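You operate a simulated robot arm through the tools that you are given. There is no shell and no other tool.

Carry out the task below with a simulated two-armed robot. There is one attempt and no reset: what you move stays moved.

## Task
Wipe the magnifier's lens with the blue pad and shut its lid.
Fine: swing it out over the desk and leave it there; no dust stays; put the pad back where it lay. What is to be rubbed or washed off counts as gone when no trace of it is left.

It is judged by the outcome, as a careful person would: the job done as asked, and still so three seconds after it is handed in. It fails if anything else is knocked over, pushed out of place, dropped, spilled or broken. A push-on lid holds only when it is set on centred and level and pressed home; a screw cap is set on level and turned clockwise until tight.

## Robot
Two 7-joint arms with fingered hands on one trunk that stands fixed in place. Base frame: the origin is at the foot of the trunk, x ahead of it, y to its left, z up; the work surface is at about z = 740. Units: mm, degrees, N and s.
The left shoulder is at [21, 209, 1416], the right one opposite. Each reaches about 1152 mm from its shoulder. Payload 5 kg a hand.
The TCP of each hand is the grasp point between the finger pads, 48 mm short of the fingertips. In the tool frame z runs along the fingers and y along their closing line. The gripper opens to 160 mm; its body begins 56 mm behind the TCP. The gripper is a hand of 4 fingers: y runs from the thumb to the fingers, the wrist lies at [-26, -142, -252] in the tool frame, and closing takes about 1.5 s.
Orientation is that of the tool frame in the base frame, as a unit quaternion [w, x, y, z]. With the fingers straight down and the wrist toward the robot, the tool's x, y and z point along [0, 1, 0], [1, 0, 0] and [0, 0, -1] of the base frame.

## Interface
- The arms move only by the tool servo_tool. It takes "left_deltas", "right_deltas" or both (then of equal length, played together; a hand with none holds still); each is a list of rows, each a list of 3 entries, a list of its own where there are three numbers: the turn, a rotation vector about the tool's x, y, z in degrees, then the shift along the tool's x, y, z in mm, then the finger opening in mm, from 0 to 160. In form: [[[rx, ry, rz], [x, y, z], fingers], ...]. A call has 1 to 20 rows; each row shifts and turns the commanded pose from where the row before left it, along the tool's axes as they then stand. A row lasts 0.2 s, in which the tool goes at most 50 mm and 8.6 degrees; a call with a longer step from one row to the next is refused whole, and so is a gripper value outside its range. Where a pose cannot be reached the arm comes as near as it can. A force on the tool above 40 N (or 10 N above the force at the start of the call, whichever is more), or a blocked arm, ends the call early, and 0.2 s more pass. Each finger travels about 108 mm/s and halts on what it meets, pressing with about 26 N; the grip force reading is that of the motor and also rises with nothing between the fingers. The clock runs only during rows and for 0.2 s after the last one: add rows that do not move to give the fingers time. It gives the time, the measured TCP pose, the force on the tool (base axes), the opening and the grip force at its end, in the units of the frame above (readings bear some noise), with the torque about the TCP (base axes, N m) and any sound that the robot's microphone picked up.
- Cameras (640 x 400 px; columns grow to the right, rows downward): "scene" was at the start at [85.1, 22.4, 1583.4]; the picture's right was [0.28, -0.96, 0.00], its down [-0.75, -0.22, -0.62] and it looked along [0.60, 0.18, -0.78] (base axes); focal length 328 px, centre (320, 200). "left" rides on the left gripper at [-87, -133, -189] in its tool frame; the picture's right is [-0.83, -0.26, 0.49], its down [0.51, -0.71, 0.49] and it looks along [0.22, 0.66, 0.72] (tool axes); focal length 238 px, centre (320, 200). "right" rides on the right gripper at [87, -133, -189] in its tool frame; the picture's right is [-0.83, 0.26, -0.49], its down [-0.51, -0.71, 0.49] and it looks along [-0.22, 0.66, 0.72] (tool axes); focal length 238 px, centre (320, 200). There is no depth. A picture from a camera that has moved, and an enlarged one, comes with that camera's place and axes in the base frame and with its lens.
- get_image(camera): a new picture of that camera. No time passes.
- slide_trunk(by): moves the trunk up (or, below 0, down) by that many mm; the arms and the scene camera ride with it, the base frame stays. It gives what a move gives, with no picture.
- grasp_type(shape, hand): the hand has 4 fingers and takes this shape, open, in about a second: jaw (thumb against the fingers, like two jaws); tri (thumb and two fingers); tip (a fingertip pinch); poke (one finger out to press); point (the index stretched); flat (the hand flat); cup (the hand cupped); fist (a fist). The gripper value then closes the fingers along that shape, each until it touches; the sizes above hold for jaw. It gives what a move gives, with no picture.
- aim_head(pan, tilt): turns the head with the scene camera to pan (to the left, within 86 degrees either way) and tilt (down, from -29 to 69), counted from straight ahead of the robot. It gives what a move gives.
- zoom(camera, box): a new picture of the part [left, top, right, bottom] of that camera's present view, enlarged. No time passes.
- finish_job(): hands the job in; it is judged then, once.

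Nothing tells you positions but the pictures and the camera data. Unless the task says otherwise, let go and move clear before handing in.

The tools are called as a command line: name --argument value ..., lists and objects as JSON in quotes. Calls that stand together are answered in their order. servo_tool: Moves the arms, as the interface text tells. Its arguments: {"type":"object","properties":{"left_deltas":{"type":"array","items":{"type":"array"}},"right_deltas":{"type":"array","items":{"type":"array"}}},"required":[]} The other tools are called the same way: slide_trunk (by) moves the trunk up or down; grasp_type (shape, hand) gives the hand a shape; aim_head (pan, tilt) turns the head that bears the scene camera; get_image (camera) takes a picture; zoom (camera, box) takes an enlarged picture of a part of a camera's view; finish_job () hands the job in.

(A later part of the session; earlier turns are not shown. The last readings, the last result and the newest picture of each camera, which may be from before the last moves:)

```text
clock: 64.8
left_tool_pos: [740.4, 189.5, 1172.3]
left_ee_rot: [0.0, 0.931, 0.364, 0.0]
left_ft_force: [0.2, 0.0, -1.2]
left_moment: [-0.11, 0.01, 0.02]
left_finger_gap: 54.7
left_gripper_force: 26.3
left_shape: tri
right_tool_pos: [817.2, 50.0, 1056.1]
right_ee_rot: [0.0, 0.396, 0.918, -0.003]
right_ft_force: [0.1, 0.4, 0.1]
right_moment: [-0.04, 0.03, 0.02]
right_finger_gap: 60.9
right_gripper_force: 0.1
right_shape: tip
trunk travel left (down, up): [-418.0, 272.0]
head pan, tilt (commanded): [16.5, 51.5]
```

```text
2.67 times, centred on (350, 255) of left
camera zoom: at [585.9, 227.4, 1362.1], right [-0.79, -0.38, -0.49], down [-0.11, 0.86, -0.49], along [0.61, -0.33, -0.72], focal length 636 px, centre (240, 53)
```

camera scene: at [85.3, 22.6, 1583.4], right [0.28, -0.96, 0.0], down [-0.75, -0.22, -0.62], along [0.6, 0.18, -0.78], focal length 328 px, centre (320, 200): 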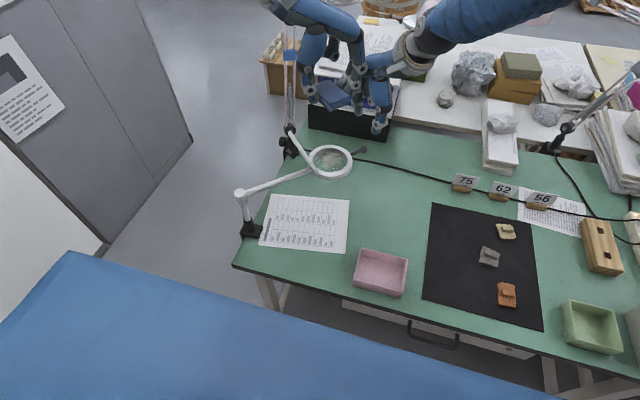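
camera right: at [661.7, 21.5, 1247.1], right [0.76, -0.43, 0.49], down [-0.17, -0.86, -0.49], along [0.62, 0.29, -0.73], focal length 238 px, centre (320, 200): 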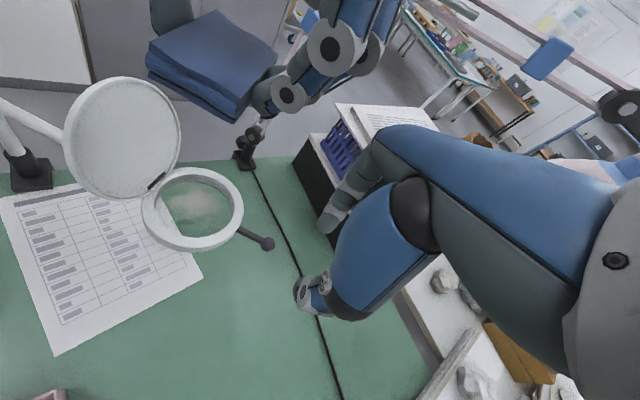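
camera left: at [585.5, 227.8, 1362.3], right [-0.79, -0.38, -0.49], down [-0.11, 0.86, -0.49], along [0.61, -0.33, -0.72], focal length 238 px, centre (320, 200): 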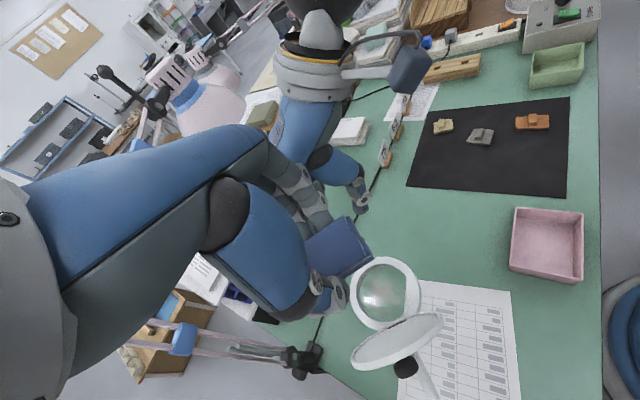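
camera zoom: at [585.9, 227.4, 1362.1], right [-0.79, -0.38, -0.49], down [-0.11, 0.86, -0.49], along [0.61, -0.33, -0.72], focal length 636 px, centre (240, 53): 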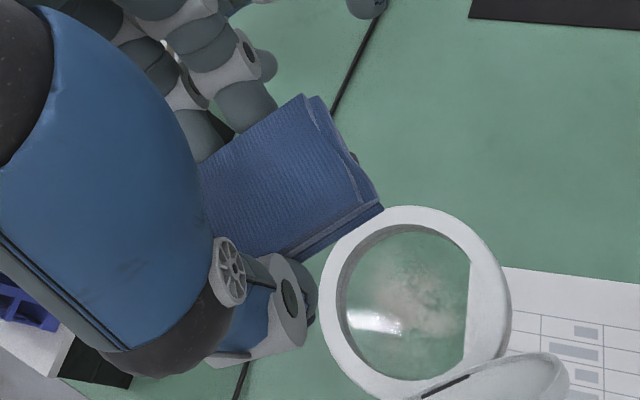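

The pad's grip is unchanged. Holding the handle would crowd the hands, so instead I'll use radial strokes (along the arm), which can't swing the magnifier. I park the right arm and tilt the left hand 45° for edge wiping.

servo_tool --right_deltas '[[[0, 0, 0], [-13.8, -38.8, -9.3], 60], [[0, 0, 0], [-13.8, -38.8, -9.3], 60], [[0, 0, 0], [-13.8, -38.8, -9.3], 60], [[0, 0, 0], [-13.8, -38.8, -9.3], 60], [[0, 0, 0], [-13.8, -38.8, -9.3], 60], [[0, 0, 0], [-13.8, -38.8, -9.3], 60], [[0, 0, 0], [-13.8, -38.8, -9.3], 60], [[0, 0, 0], [-13.8, -38.8, -9.3], 60], [[0, 0, 0], [0, 0, 0], 60], [[0, 0, 0], [0, 0, 0], 60], [[0, 0, 0], [0, 0, 0], 60], [[0, 0, 0], [0, 0, 0], 60]]' --left_deltas '[[[0, 0, 0], [0, 0, 0], 38], [[0, 0, 0], [0, 0, 0], 38], [[0, -7.5, 0], [0, 0, 0], 38], [[0, -7.5, 0], [0, 0, 0], 38], [[0, -7.5, 0], [0, 0, 0], 38], [[0, -7.5, 0], [0, 0, 0], 38], [[0, -7.5, 0], [0, 0, 0], 38], [[0, -7.5, 0], [0, 0, 0], 38], [[0, 0, 0], [24.3, -1, 24.3], 38], [[0, 0, 0], [24.3, -0.7, 24.3], 38], [[0, 0, 0], [24.3, 0, 24.3], 38], [[0, 0, 0], [0, 0, 0], 38]]'

get_image --camera "scene"

zoom --camera "scene" --box '[280, 60, 400, 190]'

get_image --camera "left"

get_image --camera "right"

```text
clock: 67.4
left_tool_pos: [738.3, 191.9, 1069.5]
left_ee_rot: [0.139, 0.86, 0.337, -0.355]
left_ft_force: [-0.5, -0.3, -0.7]
left_moment: [0.04, -0.05, 0.02]
left_finger_gap: 54.3
left_gripper_force: 26.0
left_shape: tri
right_tool_pos: [666.1, -243.3, 1136.7]
right_ee_rot: [-0.001, 0.395, 0.918, -0.002]
right_ft_force: [0.5, 0.4, 0.4]
right_moment: [0.01, -0.04, 0.01]
right_finger_gap: 60.8
right_gripper_force: 0.0
right_shape: tip
trunk travel left (down, up): [-418.0, 272.0]
head pan, tilt (commanded): [16.5, 51.5]
```

```text
taken
camera scene: at [84.7, 22.1, 1583.5], right [0.28, -0.96, 0.0], down [-0.75, -0.22, -0.62], along [0.6, 0.18, -0.78], focal length 328 px, centre (320, 200)
```

scene: 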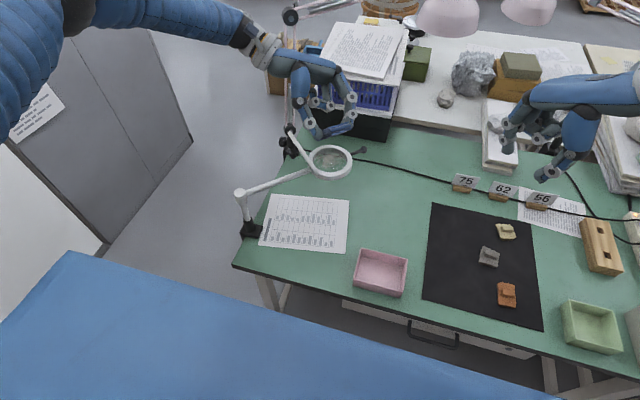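

```text
3.08 times, centred on (340, 125) of scene
camera zoom: at [84.7, 22.1, 1583.5], right [0.28, -0.96, 0.0], down [-0.75, -0.22, -0.62], along [0.6, 0.18, -0.78], focal length 1009 px, centre (258, 431)
```

zoom: 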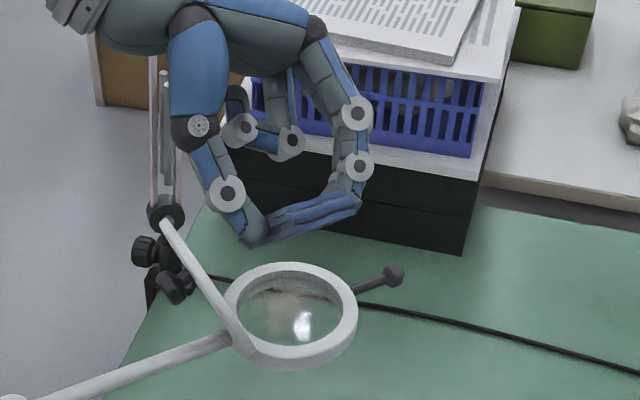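

```text
taken
camera left: at [701.2, 338.4, 1266.2], right [-0.86, -0.44, 0.24], down [-0.47, 0.53, -0.7], along [0.18, -0.72, -0.67], focal length 238 px, centre (320, 200)
```

left: 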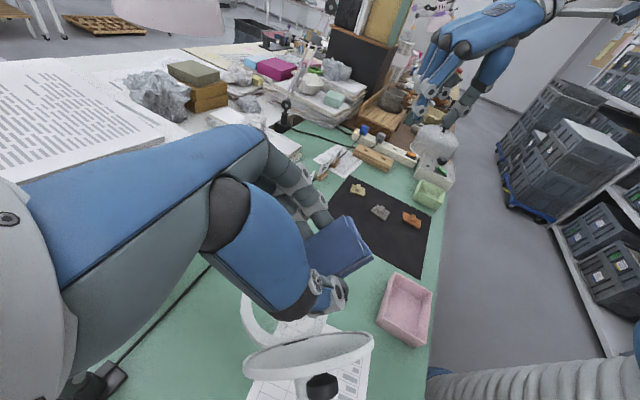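

```text
taken
camera right: at [511.3, -272.3, 1326.5], right [0.76, -0.43, 0.49], down [-0.17, -0.86, -0.49], along [0.63, 0.29, -0.72], focal length 238 px, centre (320, 200)
```

right: 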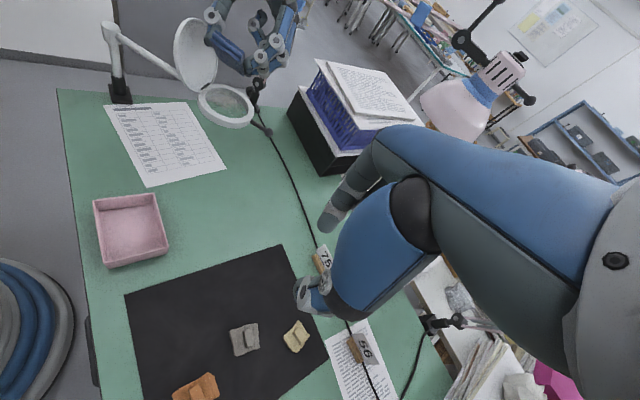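

The pad is tilted with its lower edge ready. I lower it to about 20 mm above the lens and check alignment with the ring.

servo_tool --left_deltas '[[[0, 0, 0], [23.6, 0.75, 25.4], 38], [[0, 0, 0], [23.6, 0.75, 25.4], 38], [[0, 0, 0], [0, 0, 0], 38]]'

zoom --camera "scene" --box '[290, 90, 380, 190]'

zoom --camera "right" --box '[160, 0, 320, 140]'

zoom --camera "left" --box '[220, 200, 420, 400]'

```text
clock: 68.2
left_tool_pos: [737.2, 185.5, 1001.9]
left_ee_rot: [0.139, 0.861, 0.337, -0.355]
left_ft_force: [-0.6, -0.2, -0.2]
left_moment: [0.0, -0.04, -0.02]
left_finger_gap: 54.9
left_gripper_force: 25.4
left_shape: tri
right_tool_pos: [666.5, -244.4, 1135.9]
right_ee_rot: [0.0, 0.396, 0.918, -0.003]
right_ft_force: [-0.3, -0.4, 1.0]
right_moment: [0.02, -0.02, 0.0]
right_finger_gap: 60.9
right_gripper_force: 0.1
right_shape: tip
trunk travel left (down, up): [-418.0, 272.0]
head pan, tilt (commanded): [16.5, 51.5]
```

```text
4.00 times, centred on (335, 140) of scene
camera zoom: at [84.8, 21.9, 1583.5], right [0.28, -0.96, 0.0], down [-0.75, -0.22, -0.62], along [0.6, 0.18, -0.78], focal length 1312 px, centre (260, 440)
```

zoom: 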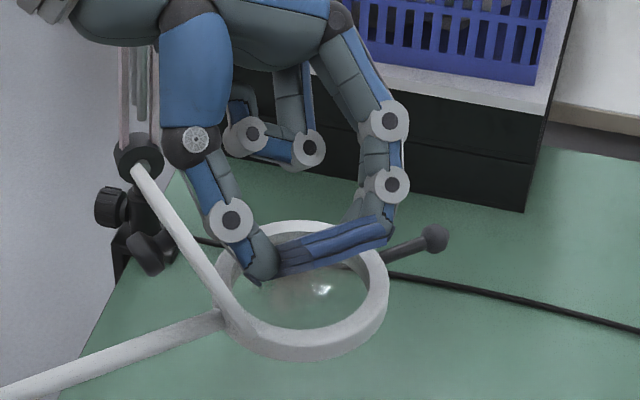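

```text
2.86 times, centred on (240, 70) of right
camera zoom: at [511.3, -272.5, 1326.3], right [0.76, -0.43, 0.49], down [-0.17, -0.86, -0.49], along [0.62, 0.29, -0.72], focal length 681 px, centre (549, 571)
```

zoom: 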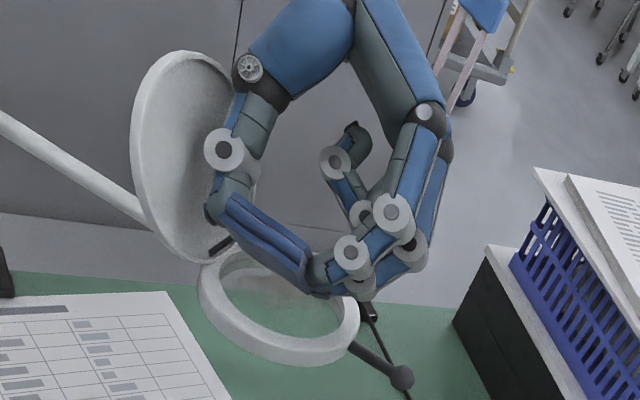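

```text
2.00 times, centred on (320, 300) of left
camera zoom: at [699.8, 331.9, 1198.2], right [-0.86, -0.44, 0.24], down [-0.47, 0.53, -0.7], along [0.18, -0.72, -0.67], focal length 477 px, centre (320, 0)
```

zoom: 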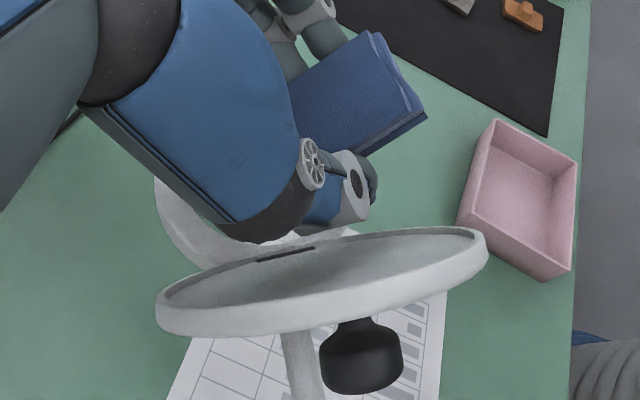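

The pad is above the lens with the fingers clear of the ring. I lower gently, checking force.

servo_tool --left_deltas '[[[0, 0, 0], [10.4, -2.4, 6.6], 38], [[0, 0, 0], [1.06, 0, 1.06], 38], [[0, 0, 0], [1.06, 0, 1.06], 38], [[0, 0, 0], [0, 0, 0], 38]]'

servo_tool --left_deltas '[[[0, 0, 0], [1.06, 0, 1.06], 38], [[0, 0, 0], [1.06, 0, 1.06], 38], [[0, 0, 0], [0, 0, 0], 38]]'

```text
clock: 69.2
left_tool_pos: [737.9, 189.4, 985.4]
left_ee_rot: [0.139, 0.86, 0.338, -0.356]
left_ft_force: [-2.3, 0.8, 4.5]
left_moment: [-0.09, -0.02, 0.01]
left_finger_gap: 55.1
left_gripper_force: 25.5
left_shape: tri
right_tool_pos: [666.9, -244.8, 1135.4]
right_ee_rot: [0.0, 0.396, 0.918, -0.001]
right_ft_force: [0.4, 0.0, -0.7]
right_moment: [-0.02, 0.02, 0.0]
right_finger_gap: 61.0
right_gripper_force: 0.0
right_shape: tip
trunk travel left (down, up): [-418.0, 272.0]
head pan, tilt (commanded): [16.5, 51.5]
```

```text
clock: 70.0
left_tool_pos: [737.8, 189.4, 983.7]
left_ee_rot: [0.14, 0.86, 0.337, -0.356]
left_ft_force: [-1.8, -1.1, 12.9]
left_moment: [-0.33, -0.15, -0.02]
left_finger_gap: 55.6
left_gripper_force: 27.1
left_shape: tri
right_tool_pos: [665.4, -244.5, 1136.7]
right_ee_rot: [0.0, 0.396, 0.918, -0.002]
right_ft_force: [0.5, -0.2, -0.3]
right_moment: [0.04, -0.02, -0.01]
right_finger_gap: 60.8
right_gripper_force: 0.1
right_shape: tip
trunk travel left (down, up): [-418.0, 272.0]
head pan, tilt (commanded): [16.5, 51.5]
```

Contact at TCP z≈985 with a few newtons. I look to be sure it is the lens that is touched.

zoom --camera "scene" --box '[300, 110, 370, 180]'

zoom --camera "right" --box '[190, 40, 290, 120]'

zoom --camera "left" --box '[240, 240, 400, 360]'

```text
5.71 times, centred on (335, 145) of scene
camera zoom: at [83.9, 21.6, 1583.5], right [0.28, -0.96, 0.0], down [-0.75, -0.22, -0.62], along [0.6, 0.18, -0.78], focal length 1874 px, centre (234, 514)
```

zoom: 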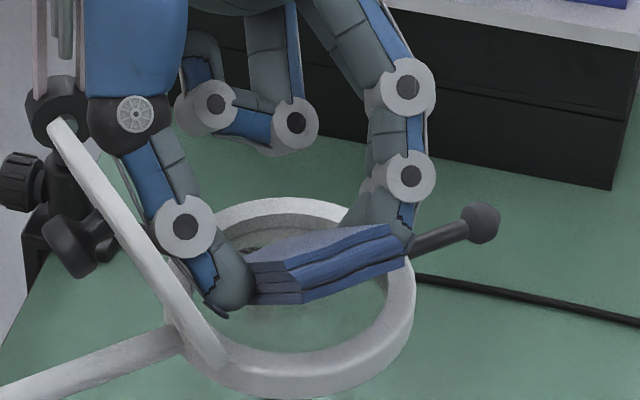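

```text
5.00 times, centred on (240, 80) of right
camera zoom: at [510.6, -272.8, 1326.6], right [0.76, -0.43, 0.49], down [-0.17, -0.86, -0.49], along [0.63, 0.29, -0.72], focal length 1192 px, centre (720, 800)
```

zoom: 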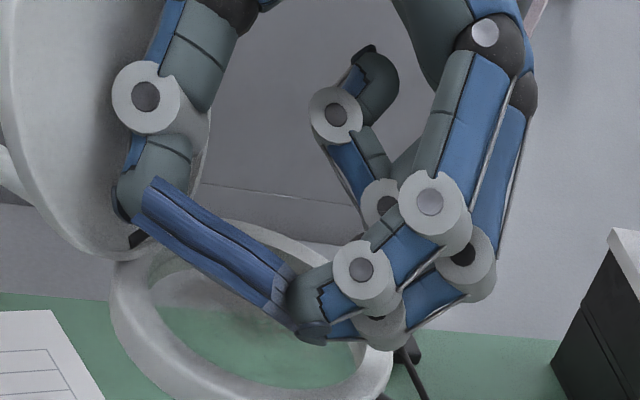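

```text
3.33 times, centred on (320, 300) of left
camera zoom: at [700.7, 336.4, 1179.9], right [-0.86, -0.44, 0.24], down [-0.47, 0.53, -0.71], along [0.18, -0.72, -0.67], focal length 794 px, centre (320, -133)
```

zoom: 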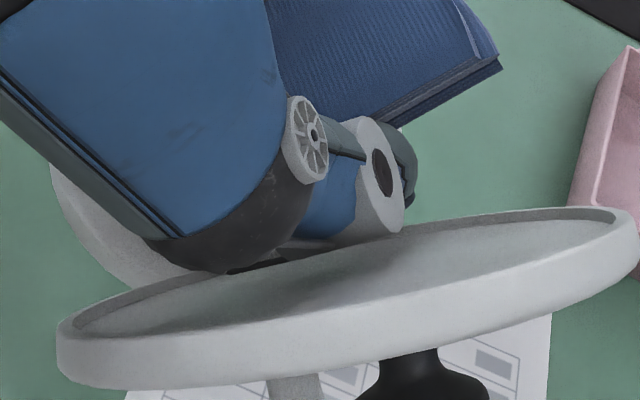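

The pad has pivoted somewhat in the pinch under the pressure. I lift 20 mm and look at its attitude and at the lens.

servo_tool --left_deltas '[[[0, 0, 0], [-10, 0, -10], 38], [[0, 0, 0], [-18, 0, -18], 38], [[0, 0, 0], [-18, 0, -18], 38], [[0, 0, 0], [0, 0, 0], 38]]'

zoom --camera "scene" --box '[290, 90, 380, 190]'

zoom --camera "right" --box '[170, 10, 310, 140]'

zoom --camera "left" --box '[220, 180, 420, 340]'

```text
clock: 71.0
left_tool_pos: [736.0, 191.6, 1048.8]
left_ee_rot: [0.138, 0.86, 0.338, -0.356]
left_ft_force: [-0.3, 0.2, -0.3]
left_moment: [-0.03, 0.0, -0.02]
left_finger_gap: 55.3
left_gripper_force: 25.6
left_shape: tri
right_tool_pos: [668.1, -244.7, 1135.9]
right_ee_rot: [0.0, 0.395, 0.919, -0.002]
right_ft_force: [-0.6, 1.0, 0.0]
right_moment: [0.0, 0.02, 0.02]
right_finger_gap: 60.5
right_gripper_force: 0.1
right_shape: tip
trunk travel left (down, up): [-418.0, 272.0]
head pan, tilt (commanded): [16.5, 51.5]
```

```text
4.00 times, centred on (335, 140) of scene
camera zoom: at [85.6, 22.0, 1583.3], right [0.28, -0.96, 0.0], down [-0.75, -0.22, -0.62], along [0.6, 0.18, -0.78], focal length 1312 px, centre (260, 440)
```

zoom: 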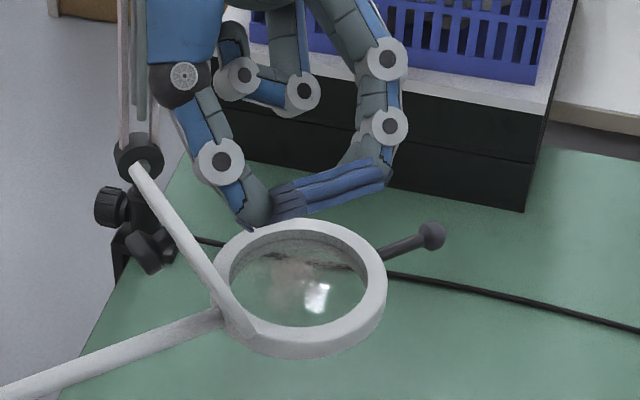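

```text
3.08 times, centred on (240, 75) of right
camera zoom: at [512.0, -272.4, 1326.0], right [0.76, -0.43, 0.49], down [-0.17, -0.86, -0.49], along [0.62, 0.29, -0.73], focal length 733 px, centre (566, 585)
```

zoom: 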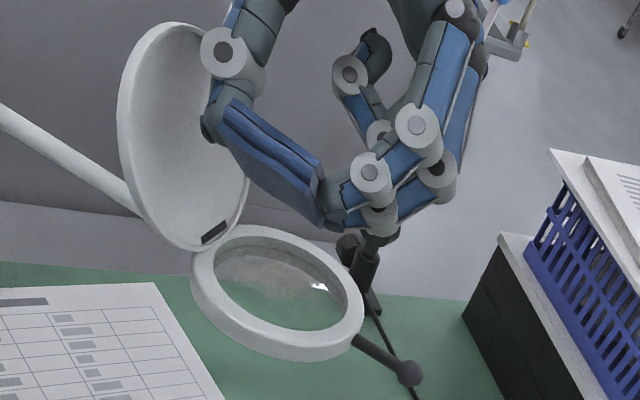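

```text
2.50 times, centred on (320, 260) of left
camera zoom: at [699.2, 336.8, 1245.2], right [-0.86, -0.44, 0.25], down [-0.47, 0.53, -0.7], along [0.18, -0.72, -0.67], focal length 596 px, centre (320, 50)
```

zoom: 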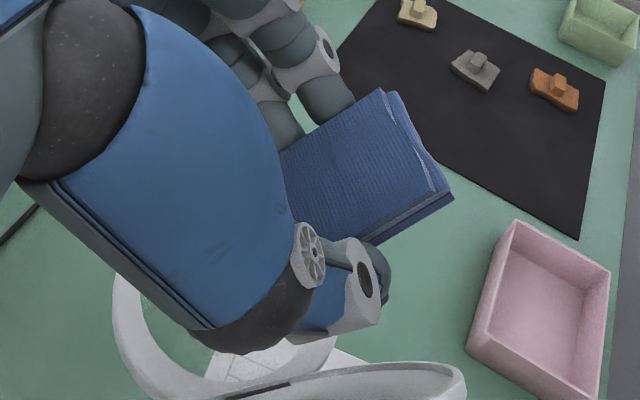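

The pad has not actually shifted in the grip, so that was the (convex) lens being touched. I check the dust closely after this first press.

zoom --camera "scene" --box '[308, 142, 356, 172]'

zoom --camera "right" --box '[205, 75, 265, 130]'

```text
13.33 times, centred on (332, 157) of scene
camera zoom: at [85.6, 22.0, 1583.3], right [0.28, -0.96, 0.0], down [-0.75, -0.22, -0.62], along [0.6, 0.18, -0.78], focal length 4372 px, centre (160, 773)
```

zoom: 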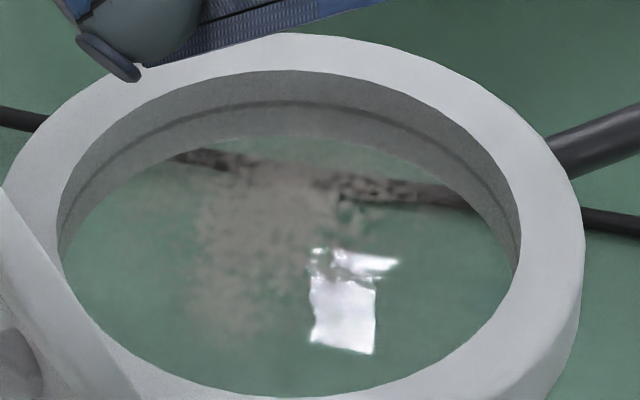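

```text
7.27 times, centred on (235, 102) of right
camera zoom: at [512.0, -272.4, 1326.0], right [0.76, -0.43, 0.49], down [-0.17, -0.86, -0.49], along [0.62, 0.29, -0.73], focal length 1734 px, centre (938, 909)
```

zoom: 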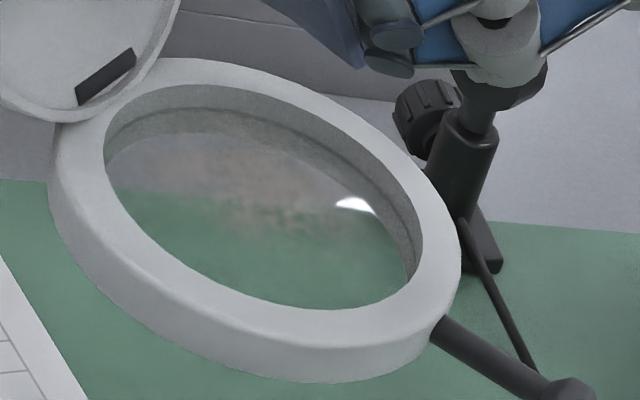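

Dust is unchanged from merely pressing, so strokes are needed. I lower again to light contact and stroke along the arm direction.

servo_tool --left_deltas '[[[0, 0, 0], [22, 1.4, 22], 38], [[0, 0, 0], [18, 1.5, 18], 38], [[0, 0, 0], [2.5, 0, 2.5], 38], [[0, 0, 0], [1.8, 0, 1.8], 38], [[0, 0, 0], [0.9, 0, 0.9], 38], [[0, 0, 0], [0, 0, 0], 38]]'

servo_tool --left_deltas '[[[0, 0, 0], [0, 5, 0], 38], [[0, 0, 0], [0, 5, 0], 38], [[0, 0, 0], [0, -5, 0], 38], [[0, 0, 0], [0, -5, 0], 38], [[0, 0, 0], [0, -5, 0], 38], [[0, 0, 0], [0, -5, 0], 38], [[0, 0, 0], [0, 5, 0], 38], [[0, 0, 0], [0, 5, 0], 38], [[0, 0, 0], [0, 0, 0], 38]]'

zoom --camera "scene" --box '[300, 120, 370, 180]'

zoom --camera "right" --box '[190, 40, 290, 130]'

```text
clock: 72.4
left_tool_pos: [738.3, 188.9, 984.5]
left_ee_rot: [0.141, 0.86, 0.337, -0.355]
left_ft_force: [-3.4, 0.6, 10.2]
left_moment: [-0.17, 0.02, -0.07]
left_finger_gap: 55.7
left_gripper_force: 26.2
left_shape: tri
right_tool_pos: [666.3, -244.7, 1136.6]
right_ee_rot: [0.0, 0.396, 0.918, -0.003]
right_ft_force: [0.1, 0.5, 0.1]
right_moment: [-0.01, -0.01, -0.01]
right_finger_gap: 60.9
right_gripper_force: 0.2
right_shape: tip
trunk travel left (down, up): [-418.0, 272.0]
head pan, tilt (commanded): [16.5, 51.5]
```

```text
clock: 74.4
left_tool_pos: [737.9, 190.0, 982.4]
left_ee_rot: [0.139, 0.86, 0.337, -0.356]
left_ft_force: [-3.3, 3.4, 8.9]
left_moment: [0.04, 0.02, -0.02]
left_finger_gap: 55.9
left_gripper_force: 26.7
left_shape: tri
right_tool_pos: [666.2, -243.6, 1137.7]
right_ee_rot: [-0.001, 0.395, 0.919, -0.002]
right_ft_force: [-0.4, 0.6, 0.6]
right_moment: [0.0, -0.04, -0.05]
right_finger_gap: 60.9
right_gripper_force: 0.0
right_shape: tip
trunk travel left (down, up): [-418.0, 272.0]
head pan, tilt (commanded): [16.5, 51.5]
```

```text
6.67 times, centred on (335, 150) of scene
camera zoom: at [83.7, 22.3, 1583.5], right [0.28, -0.96, 0.0], down [-0.75, -0.22, -0.62], along [0.6, 0.18, -0.78], focal length 2186 px, centre (220, 533)
```

zoom: 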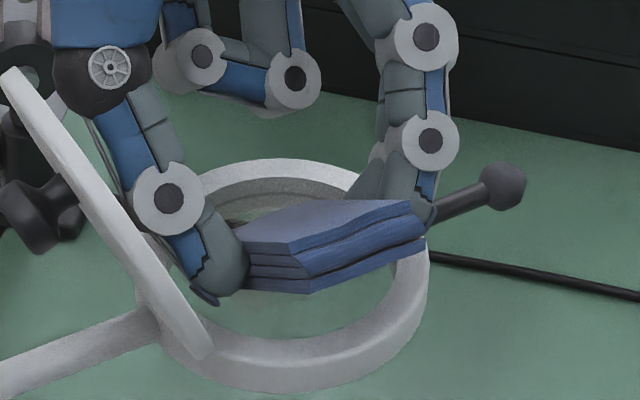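

```text
4.44 times, centred on (240, 85) of right
camera zoom: at [510.5, -272.0, 1326.7], right [0.76, -0.43, 0.49], down [-0.17, -0.86, -0.49], along [0.63, 0.29, -0.72], focal length 1059 px, centre (676, 711)
```

zoom: 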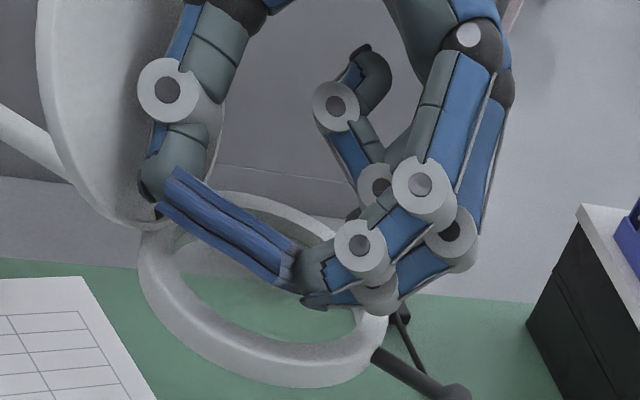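

Stroke done with about 9 N. I lift and compare the dust.

servo_tool --left_deltas '[[[0, 0, 0], [-10, 0, -10], 38], [[0, 0, 0], [-18, 0, -18], 38], [[0, 0, 0], [-18, 0, -18], 38], [[0, 0, 0], [0, 0, 0], 38]]'

zoom --camera "scene" --box '[308, 142, 356, 172]'

zoom --camera "right" --box '[205, 75, 265, 130]'

zoom --camera "left" --box '[220, 180, 420, 340]'

```text
clock: 75.4
left_tool_pos: [739.2, 189.8, 1047.7]
left_ee_rot: [0.138, 0.86, 0.338, -0.356]
left_ft_force: [0.4, -0.4, 0.0]
left_moment: [0.0, 0.01, -0.02]
left_finger_gap: 55.0
left_gripper_force: 26.0
left_shape: tri
right_tool_pos: [666.8, -244.3, 1135.8]
right_ee_rot: [0.0, 0.396, 0.918, -0.002]
right_ft_force: [-0.2, -0.4, 0.4]
right_moment: [-0.01, 0.0, -0.04]
right_finger_gap: 60.7
right_gripper_force: 0.0
right_shape: tip
trunk travel left (down, up): [-418.0, 272.0]
head pan, tilt (commanded): [16.5, 51.5]
```

```text
13.33 times, centred on (332, 157) of scene
camera zoom: at [85.6, 22.2, 1583.3], right [0.28, -0.96, 0.0], down [-0.75, -0.22, -0.62], along [0.6, 0.18, -0.78], focal length 4372 px, centre (160, 773)
```

zoom: 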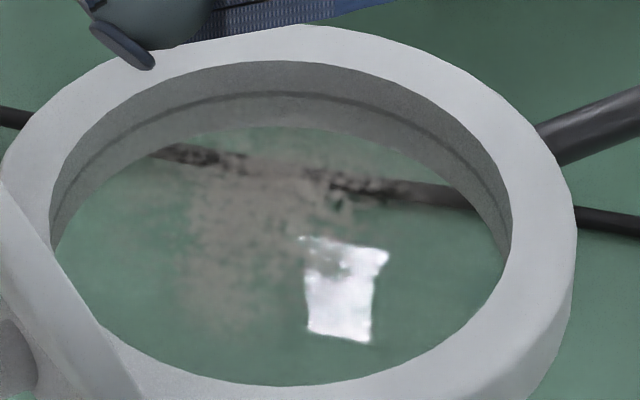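

```text
7.27 times, centred on (235, 102) of right
camera zoom: at [512.0, -272.2, 1326.0], right [0.76, -0.43, 0.49], down [-0.17, -0.86, -0.49], along [0.62, 0.29, -0.73], focal length 1734 px, centre (938, 909)
```

zoom: 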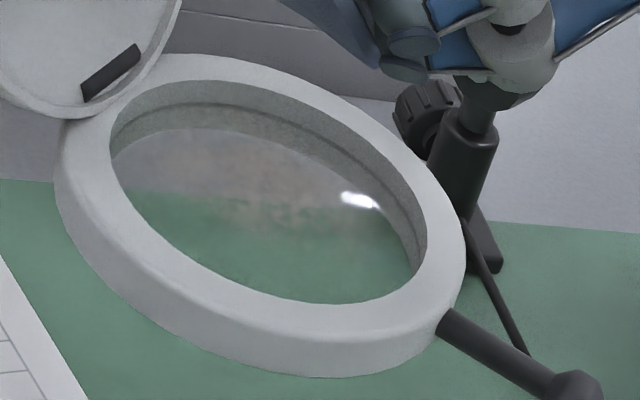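

```text
2.50 times, centred on (320, 260) of left
camera zoom: at [703.1, 336.4, 1244.8], right [-0.86, -0.44, 0.25], down [-0.47, 0.53, -0.7], along [0.18, -0.72, -0.67], focal length 596 px, centre (320, 50)
```

zoom: 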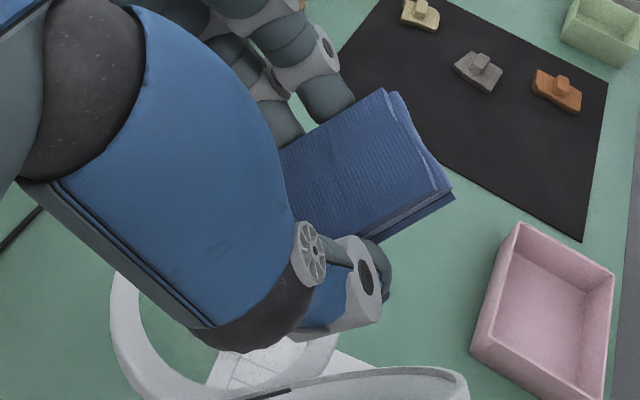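

The dust looks barely changed. The contact height suggests a domed lens, so a nearly flat pad will touch far more of it. I raise the left hand and bring the right camera closer to inspect the dust properly.

servo_tool --left_deltas '[[[0, 0, 0], [-30, 0, -30], 38], [[0, 0, 0], [-30, 0, -30], 38], [[0, 0, 0], [-30, 0, -30], 38], [[0, 0, 0], [-20, 0, -20], 38], [[0, 0, 0], [0, 0, 0], 38], [[0, 0, 0], [0, 0, 0], 38], [[0, 0, 0], [0, 0, 0], 38], [[0, 0, 0], [0, 0, 0], 38], [[0, 0, 0], [0, 0, 0], 38], [[0, 0, 0], [0, 0, 0], 38], [[0, 0, 0], [0, 0, 0], 38], [[0, 0, 0], [0, 0, 0], 38], [[0, 0, 0], [0, 0, 0], 38]]' --right_deltas '[[[0, 0, 0], [0, 0, 0], 60], [[0, 0, 0], [0, 0, 0], 60], [[0, 0, 0], [0, 0, 0], 60], [[0, 0, 0], [0, 0, 0], 60], [[0, 0, 0], [13.6, 38.2, 9.5], 60], [[0, 0, 0], [13.6, 38.2, 9.5], 60], [[0, 0, 0], [13.6, 38.2, 9.5], 60], [[0, 0, 0], [13.6, 38.2, 9.5], 60], [[0, 0, 0], [13.6, 38.2, 9.5], 60], [[0, 0, 0], [13.6, 38.2, 9.5], 60], [[0, 0, 0], [13.6, 38.2, 9.5], 60], [[0, 0, 0], [13.6, 38.2, 9.5], 60], [[0, 0, 0], [0, 0, 0], 60]]'

get_image --camera "right"

zoom --camera "right" --box '[130, 150, 260, 260]'

zoom --camera "scene" --box '[308, 142, 356, 172]'

```text
clock: 78.2
left_tool_pos: [741.0, 186.7, 1206.4]
left_ee_rot: [0.138, 0.861, 0.337, -0.356]
left_ft_force: [0.0, -1.8, 0.3]
left_moment: [0.1, -0.06, -0.01]
left_finger_gap: 55.0
left_gripper_force: 26.1
left_shape: tri
right_tool_pos: [813.0, 47.0, 1054.9]
right_ee_rot: [-0.001, 0.396, 0.918, -0.002]
right_ft_force: [-0.1, -0.8, 1.4]
right_moment: [0.08, -0.05, 0.03]
right_finger_gap: 60.8
right_gripper_force: 0.1
right_shape: tip
trunk travel left (down, up): [-418.0, 272.0]
head pan, tilt (commanded): [16.5, 51.5]
```

```text
taken
camera right: at [658.5, 19.0, 1245.3], right [0.76, -0.43, 0.49], down [-0.17, -0.86, -0.49], along [0.63, 0.29, -0.72], focal length 238 px, centre (320, 200)
```

right: 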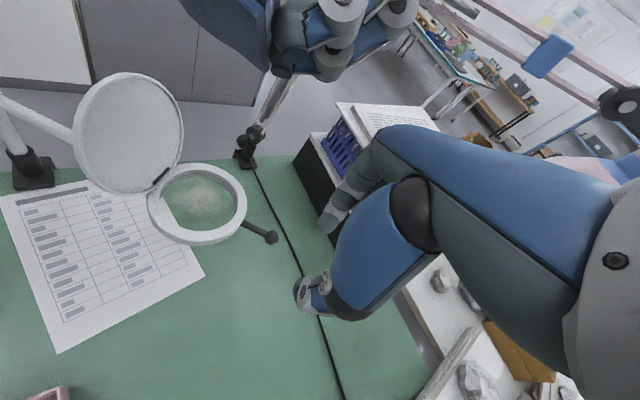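

```text
3.64 times, centred on (195, 205) of right
camera zoom: at [658.5, 19.0, 1245.3], right [0.76, -0.43, 0.49], down [-0.17, -0.86, -0.49], along [0.63, 0.29, -0.72], focal length 867 px, centre (774, 182)
```

zoom: 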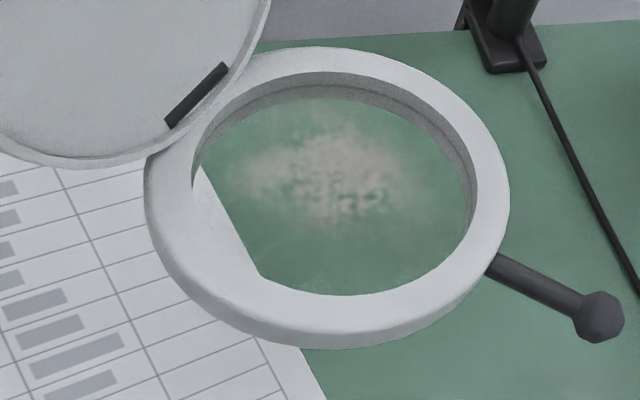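

```text
13.33 times, centred on (332, 157) of scene
camera zoom: at [84.6, 20.7, 1583.5], right [0.28, -0.96, 0.0], down [-0.75, -0.22, -0.62], along [0.6, 0.18, -0.78], focal length 4372 px, centre (160, 773)
```

zoom: 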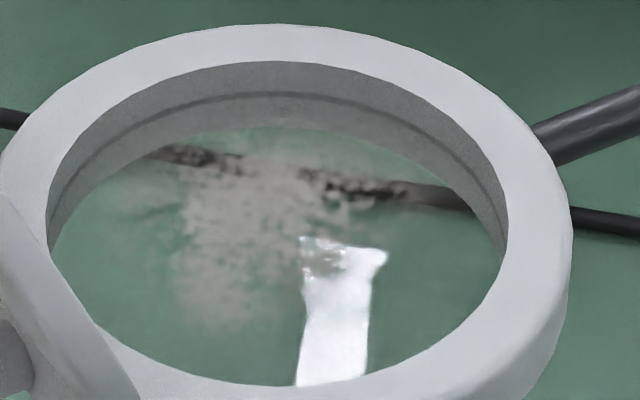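

From here the dust patch is plainly visible across the middle of the lens, nearly untouched. I'll try an edge contact further toward the far side and find how the surface height varies, keeping the right camera as monitor.

servo_tool --left_deltas '[[[0, 0, 0], [15.6, -2.5, -15.6], 38], [[0, 0, 0], [28, 0, 28], 38], [[0, 0, 0], [28, 0, 28], 38], [[0, 0, 0], [28, 0, 28], 38], [[0, 0, 0], [28, 0, 28], 38], [[0, 0, 0], [28, 0, 28], 38], [[0, 0, 0], [9.9, 0, 9.9], 38], [[0, 0, 0], [3, 0, 3], 38], [[0, 0, 0], [0, 0, 0], 38]]'

zoom --camera "right" --box '[130, 110, 290, 250]'

```text
clock: 80.2
left_tool_pos: [752.7, 203.5, 988.4]
left_ee_rot: [0.139, 0.861, 0.337, -0.355]
left_ft_force: [0.3, -0.4, -0.6]
left_moment: [0.02, -0.01, -0.01]
left_finger_gap: 55.0
left_gripper_force: 25.9
left_shape: tri
right_tool_pos: [814.1, 48.0, 1055.1]
right_ee_rot: [0.0, 0.395, 0.919, -0.002]
right_ft_force: [-0.5, 0.1, -0.6]
right_moment: [0.0, -0.03, -0.03]
right_finger_gap: 61.0
right_gripper_force: 0.1
right_shape: tip
trunk travel left (down, up): [-418.0, 272.0]
head pan, tilt (commanded): [16.5, 51.5]
```

```text
2.86 times, centred on (210, 180) of right
camera zoom: at [658.8, 20.1, 1245.0], right [0.76, -0.43, 0.49], down [-0.17, -0.86, -0.49], along [0.62, 0.29, -0.72], focal length 681 px, centre (634, 257)
```

zoom: 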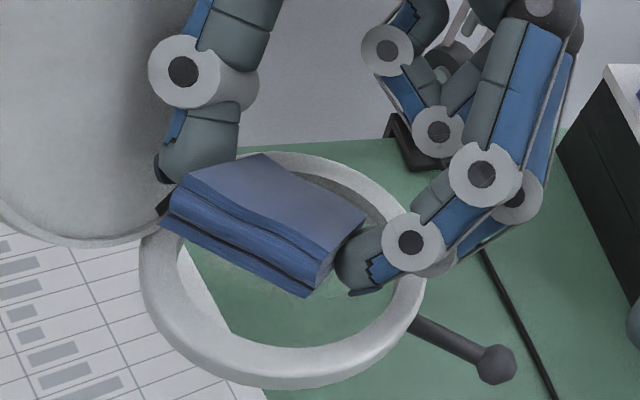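

The monitor view is good: pad over the lens, fingers above the ring. I lower in small steps to find contact.

servo_tool --left_deltas '[[[0, 0, 0], [1.06, 0, 1.06], 38], [[0, 0, 0], [1.06, 0, 1.06], 38], [[0, 0, 0], [0, 0, 0], 38]]'

servo_tool --left_deltas '[[[0, 0, 0], [1.06, 0, 1.06], 38], [[0, 0, 0], [1.06, 0, 1.06], 38], [[0, 0, 0], [0, 0, 0], 38]]'

servo_tool --left_deltas '[[[0, 0, 0], [1.06, 0, 1.06], 38], [[0, 0, 0], [0, 0, 0], 38]]'

zoom --camera "right" --box '[130, 110, 290, 250]'

```text
clock: 81.0
left_tool_pos: [752.5, 205.1, 985.7]
left_ee_rot: [0.14, 0.86, 0.336, -0.356]
left_ft_force: [-0.7, 0.1, 0.7]
left_moment: [-0.03, -0.02, -0.01]
left_finger_gap: 55.1
left_gripper_force: 25.9
left_shape: tri
right_tool_pos: [813.1, 48.4, 1053.6]
right_ee_rot: [0.001, 0.396, 0.918, -0.001]
right_ft_force: [0.5, -0.3, -0.1]
right_moment: [0.0, 0.06, 0.01]
right_finger_gap: 60.7
right_gripper_force: 0.0
right_shape: tip
trunk travel left (down, up): [-418.0, 272.0]
head pan, tilt (commanded): [16.5, 51.5]
```

```text
clock: 81.8
left_tool_pos: [753.6, 203.9, 983.3]
left_ee_rot: [0.139, 0.86, 0.338, -0.355]
left_ft_force: [-2.0, 0.5, 8.9]
left_moment: [-0.17, -0.05, -0.04]
left_finger_gap: 55.0
left_gripper_force: 26.2
left_shape: tri
right_tool_pos: [814.3, 47.6, 1056.7]
right_ee_rot: [0.001, 0.395, 0.918, -0.002]
right_ft_force: [-0.3, -0.5, 0.1]
right_moment: [0.03, 0.0, -0.01]
right_finger_gap: 60.8
right_gripper_force: 0.1
right_shape: tip
trunk travel left (down, up): [-418.0, 272.0]
head pan, tilt (commanded): [16.5, 51.5]
```

```text
clock: 82.4
left_tool_pos: [754.4, 204.2, 982.4]
left_ee_rot: [0.138, 0.86, 0.337, -0.356]
left_ft_force: [-1.3, -0.3, 14.2]
left_moment: [-0.28, -0.13, -0.05]
left_finger_gap: 55.6
left_gripper_force: 26.4
left_shape: tri
right_tool_pos: [812.4, 46.8, 1054.6]
right_ee_rot: [-0.001, 0.395, 0.919, -0.003]
right_ft_force: [0.0, 0.0, -0.6]
right_moment: [0.01, -0.01, 0.03]
right_finger_gap: 60.6
right_gripper_force: 0.0
right_shape: tip
trunk travel left (down, up): [-418.0, 272.0]
head pan, tilt (commanded): [16.5, 51.5]
```

```text
2.86 times, centred on (210, 180) of right
camera zoom: at [657.8, 19.8, 1245.6], right [0.76, -0.43, 0.49], down [-0.17, -0.86, -0.49], along [0.63, 0.29, -0.72], focal length 681 px, centre (634, 257)
```

zoom: 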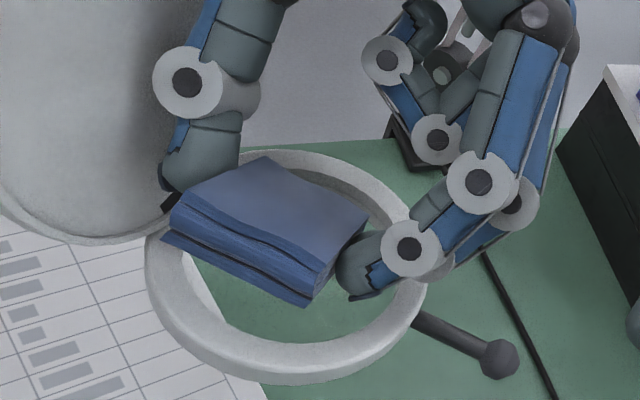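

Contact with about 9–14 N. I stroke a few times along the arm direction here, then lift to inspect.

servo_tool --left_deltas '[[[0, 0, 0], [-0.5, 0, -0.5], 38], [[0, 0, 0], [0, 6, 0], 38], [[0, 0, 0], [0, 6, 0], 38], [[0, 0, 0], [0, -6, 0], 38], [[0, 0, 0], [0, -6, 0], 38], [[0, 0, 0], [0, -6, 0], 38], [[0, 0, 0], [0, 6, 0], 38], [[0, 0, 0], [0, 6, 0], 38], [[0, 0, 0], [0, -6, 0], 38], [[0, 0, 0], [0, -6, 0], 38], [[0, 0, 0], [0, 6, 0], 38]]'

servo_tool --left_deltas '[[[0, 0, 0], [-15, 0, -15], 38], [[0, 0, 0], [-30, 0, -30], 38], [[0, 0, 0], [-30, 0, -30], 38], [[0, 0, 0], [-30, 0, -30], 38], [[0, 0, 0], [-20, 0, -20], 38], [[0, 0, 0], [0, 0, 0], 38]]'

zoom --camera "right" --box '[130, 150, 260, 260]'

zoom --camera "scene" --box '[308, 142, 356, 172]'

```text
clock: 84.8
left_tool_pos: [753.2, 206.8, 979.6]
left_ee_rot: [0.139, 0.86, 0.337, -0.356]
left_ft_force: [-2.5, 1.6, 8.3]
left_moment: [-0.01, -0.08, -0.02]
left_finger_gap: 55.4
left_gripper_force: 25.9
left_shape: tri
right_tool_pos: [813.5, 47.2, 1055.6]
right_ee_rot: [0.0, 0.395, 0.918, -0.002]
right_ft_force: [0.2, -0.2, 0.7]
right_moment: [0.03, -0.01, -0.01]
right_finger_gap: 60.9
right_gripper_force: 0.1
right_shape: tip
trunk travel left (down, up): [-418.0, 272.0]
head pan, tilt (commanded): [16.5, 51.5]
```

```text
clock: 86.2
left_tool_pos: [753.6, 207.0, 1155.5]
left_ee_rot: [0.139, 0.86, 0.338, -0.356]
left_ft_force: [0.0, 0.4, -0.7]
left_moment: [-0.02, 0.0, -0.01]
left_finger_gap: 54.9
left_gripper_force: 26.3
left_shape: tri
right_tool_pos: [814.8, 47.5, 1054.9]
right_ee_rot: [0.0, 0.395, 0.919, -0.001]
right_ft_force: [0.0, 0.6, 1.0]
right_moment: [-0.03, 0.06, -0.04]
right_finger_gap: 60.9
right_gripper_force: 0.1
right_shape: tip
trunk travel left (down, up): [-418.0, 272.0]
head pan, tilt (commanded): [16.5, 51.5]
```

```text
3.64 times, centred on (195, 205) of right
camera zoom: at [659.3, 20.5, 1244.6], right [0.76, -0.43, 0.49], down [-0.17, -0.86, -0.49], along [0.62, 0.29, -0.73], focal length 867 px, centre (774, 182)
```

zoom: 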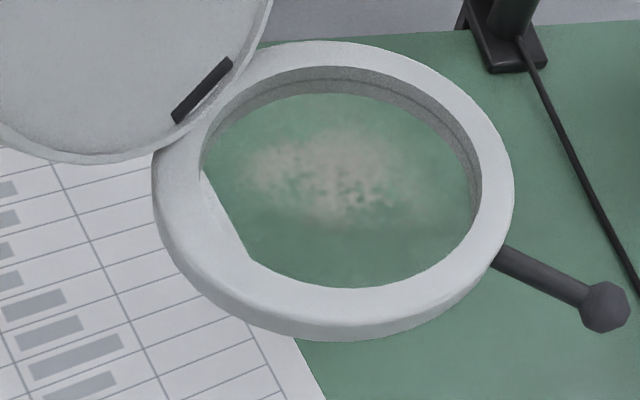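

```text
13.33 times, centred on (332, 157) of scene
camera zoom: at [85.9, 22.6, 1583.3], right [0.28, -0.96, 0.0], down [-0.75, -0.22, -0.62], along [0.6, 0.18, -0.78], focal length 4372 px, centre (160, 773)
```

zoom: 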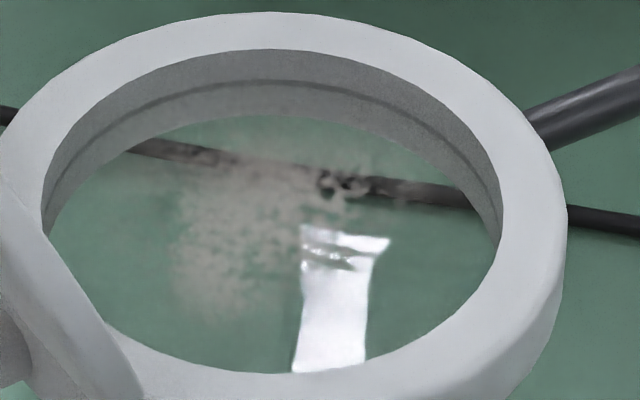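

Now part of the dust is gone (its far boundary receded), so wiping works but the contact is narrow. I check how the pad sits in the grip now before using a flatter angle.

get_image --camera "right"

zoom --camera "scene" --box '[290, 50, 380, 130]'

zoom --camera "left" --box '[220, 180, 420, 340]'

```text
taken
camera right: at [659.3, 20.5, 1244.6], right [0.76, -0.43, 0.49], down [-0.17, -0.86, -0.49], along [0.62, 0.29, -0.73], focal length 238 px, centre (320, 200)
```

right: 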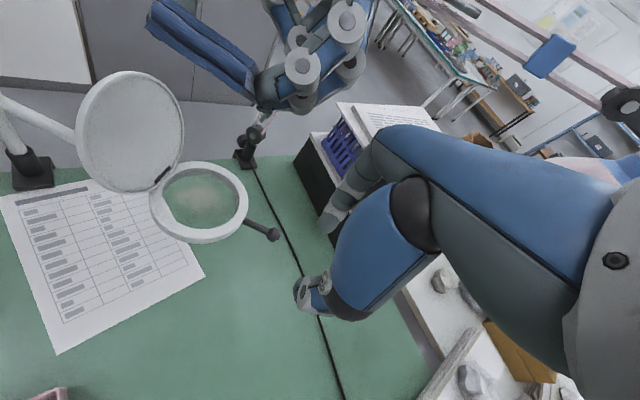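

```text
5.00 times, centred on (335, 90) of scene
camera zoom: at [85.9, 22.6, 1583.3], right [0.28, -0.96, 0.0], down [-0.75, -0.22, -0.62], along [0.6, 0.18, -0.78], focal length 1640 px, centre (245, 750)
```

zoom: 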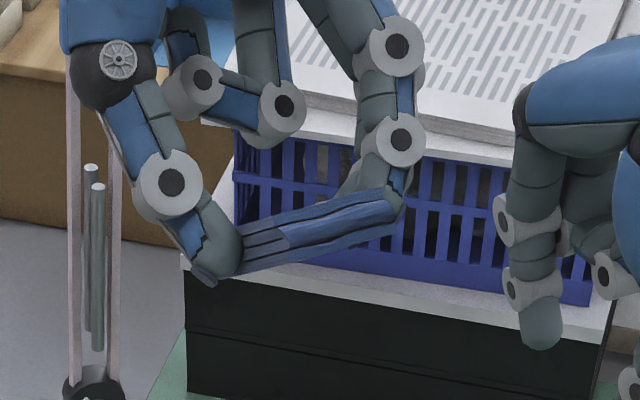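

```text
2.50 times, centred on (320, 260) of left
camera zoom: at [717.0, 353.4, 1351.7], right [-0.86, -0.45, 0.25], down [-0.47, 0.53, -0.7], along [0.18, -0.72, -0.67], focal length 596 px, centre (320, 50)
```

zoom: 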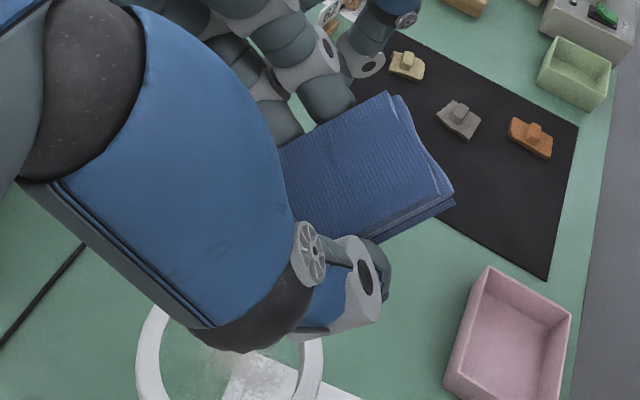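

The pad springs back to its place when lifted, good. To allow proper sweeps I'll cage the handle with the right thumb and index so the magnifier can't drift; the left hand waits high and leaning the other way.

servo_tool --right_deltas '[[[0, 0, 0], [16, 19, 12], 60], [[0, 0, 0], [16, 19, 12], 60], [[0, 0, 0], [16.7, 20, 12], 60], [[0, 0, 0], [0, 0, 20], 60], [[0, 0, 0], [0, 0, 0], 60]]'

get_image --camera "right"

zoom --camera "scene" --box '[290, 50, 420, 190]'

get_image --camera "left"

```text
clock: 87.4
left_tool_pos: [751.7, 207.1, 1154.9]
left_ee_rot: [0.139, 0.861, 0.337, -0.355]
left_ft_force: [-1.0, -0.4, -0.1]
left_moment: [-0.02, -0.05, 0.0]
left_finger_gap: 54.9
left_gripper_force: 25.7
left_shape: tri
right_tool_pos: [822.9, 121.8, 1000.3]
right_ee_rot: [0.001, 0.396, 0.918, -0.002]
right_ft_force: [0.0, 0.3, 0.1]
right_moment: [-0.03, -0.06, 0.01]
right_finger_gap: 60.6
right_gripper_force: 0.0
right_shape: tip
trunk travel left (down, up): [-418.0, 272.0]
head pan, tilt (commanded): [16.5, 51.5]
```

```text
taken
camera right: at [668.5, 93.9, 1190.2], right [0.76, -0.43, 0.49], down [-0.17, -0.86, -0.49], along [0.63, 0.29, -0.72], focal length 238 px, centre (320, 200)
```

right: 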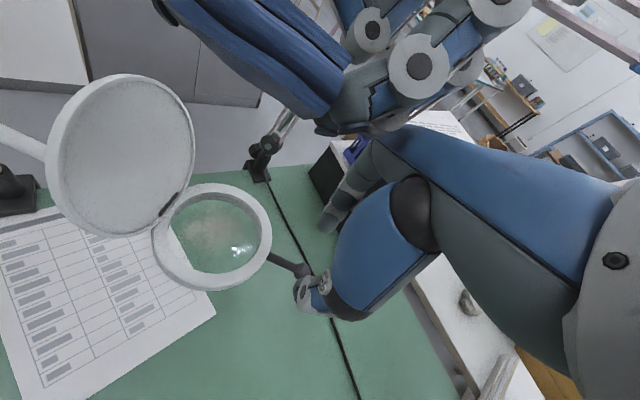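

```text
2.86 times, centred on (355, 120) of scene
camera zoom: at [84.7, 22.5, 1583.5], right [0.28, -0.96, 0.0], down [-0.75, -0.22, -0.62], along [0.6, 0.18, -0.78], focal length 937 px, centre (220, 429)
```

zoom: 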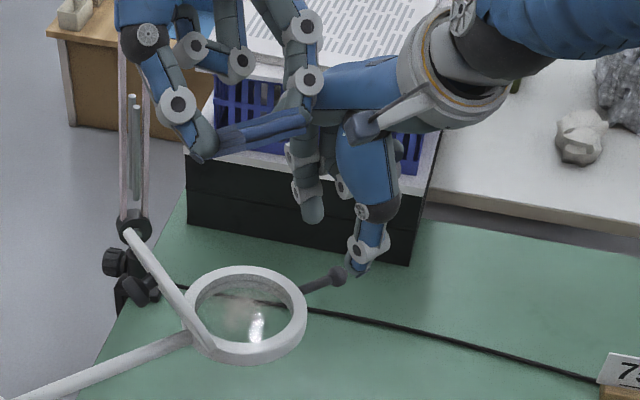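

```text
taken
camera left: at [716.1, 353.1, 1352.3], right [-0.86, -0.44, 0.25], down [-0.47, 0.53, -0.7], along [0.18, -0.72, -0.67], focal length 238 px, centre (320, 200)
```

left: 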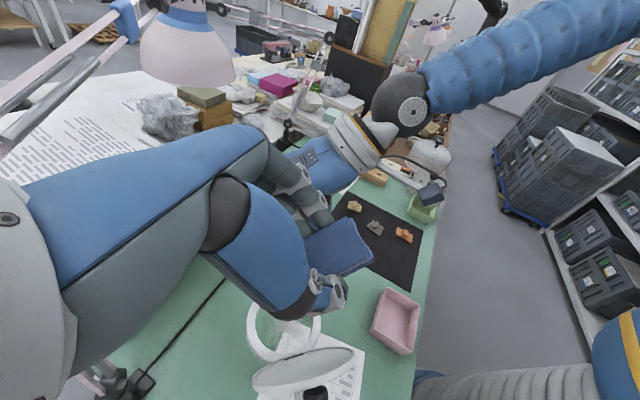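

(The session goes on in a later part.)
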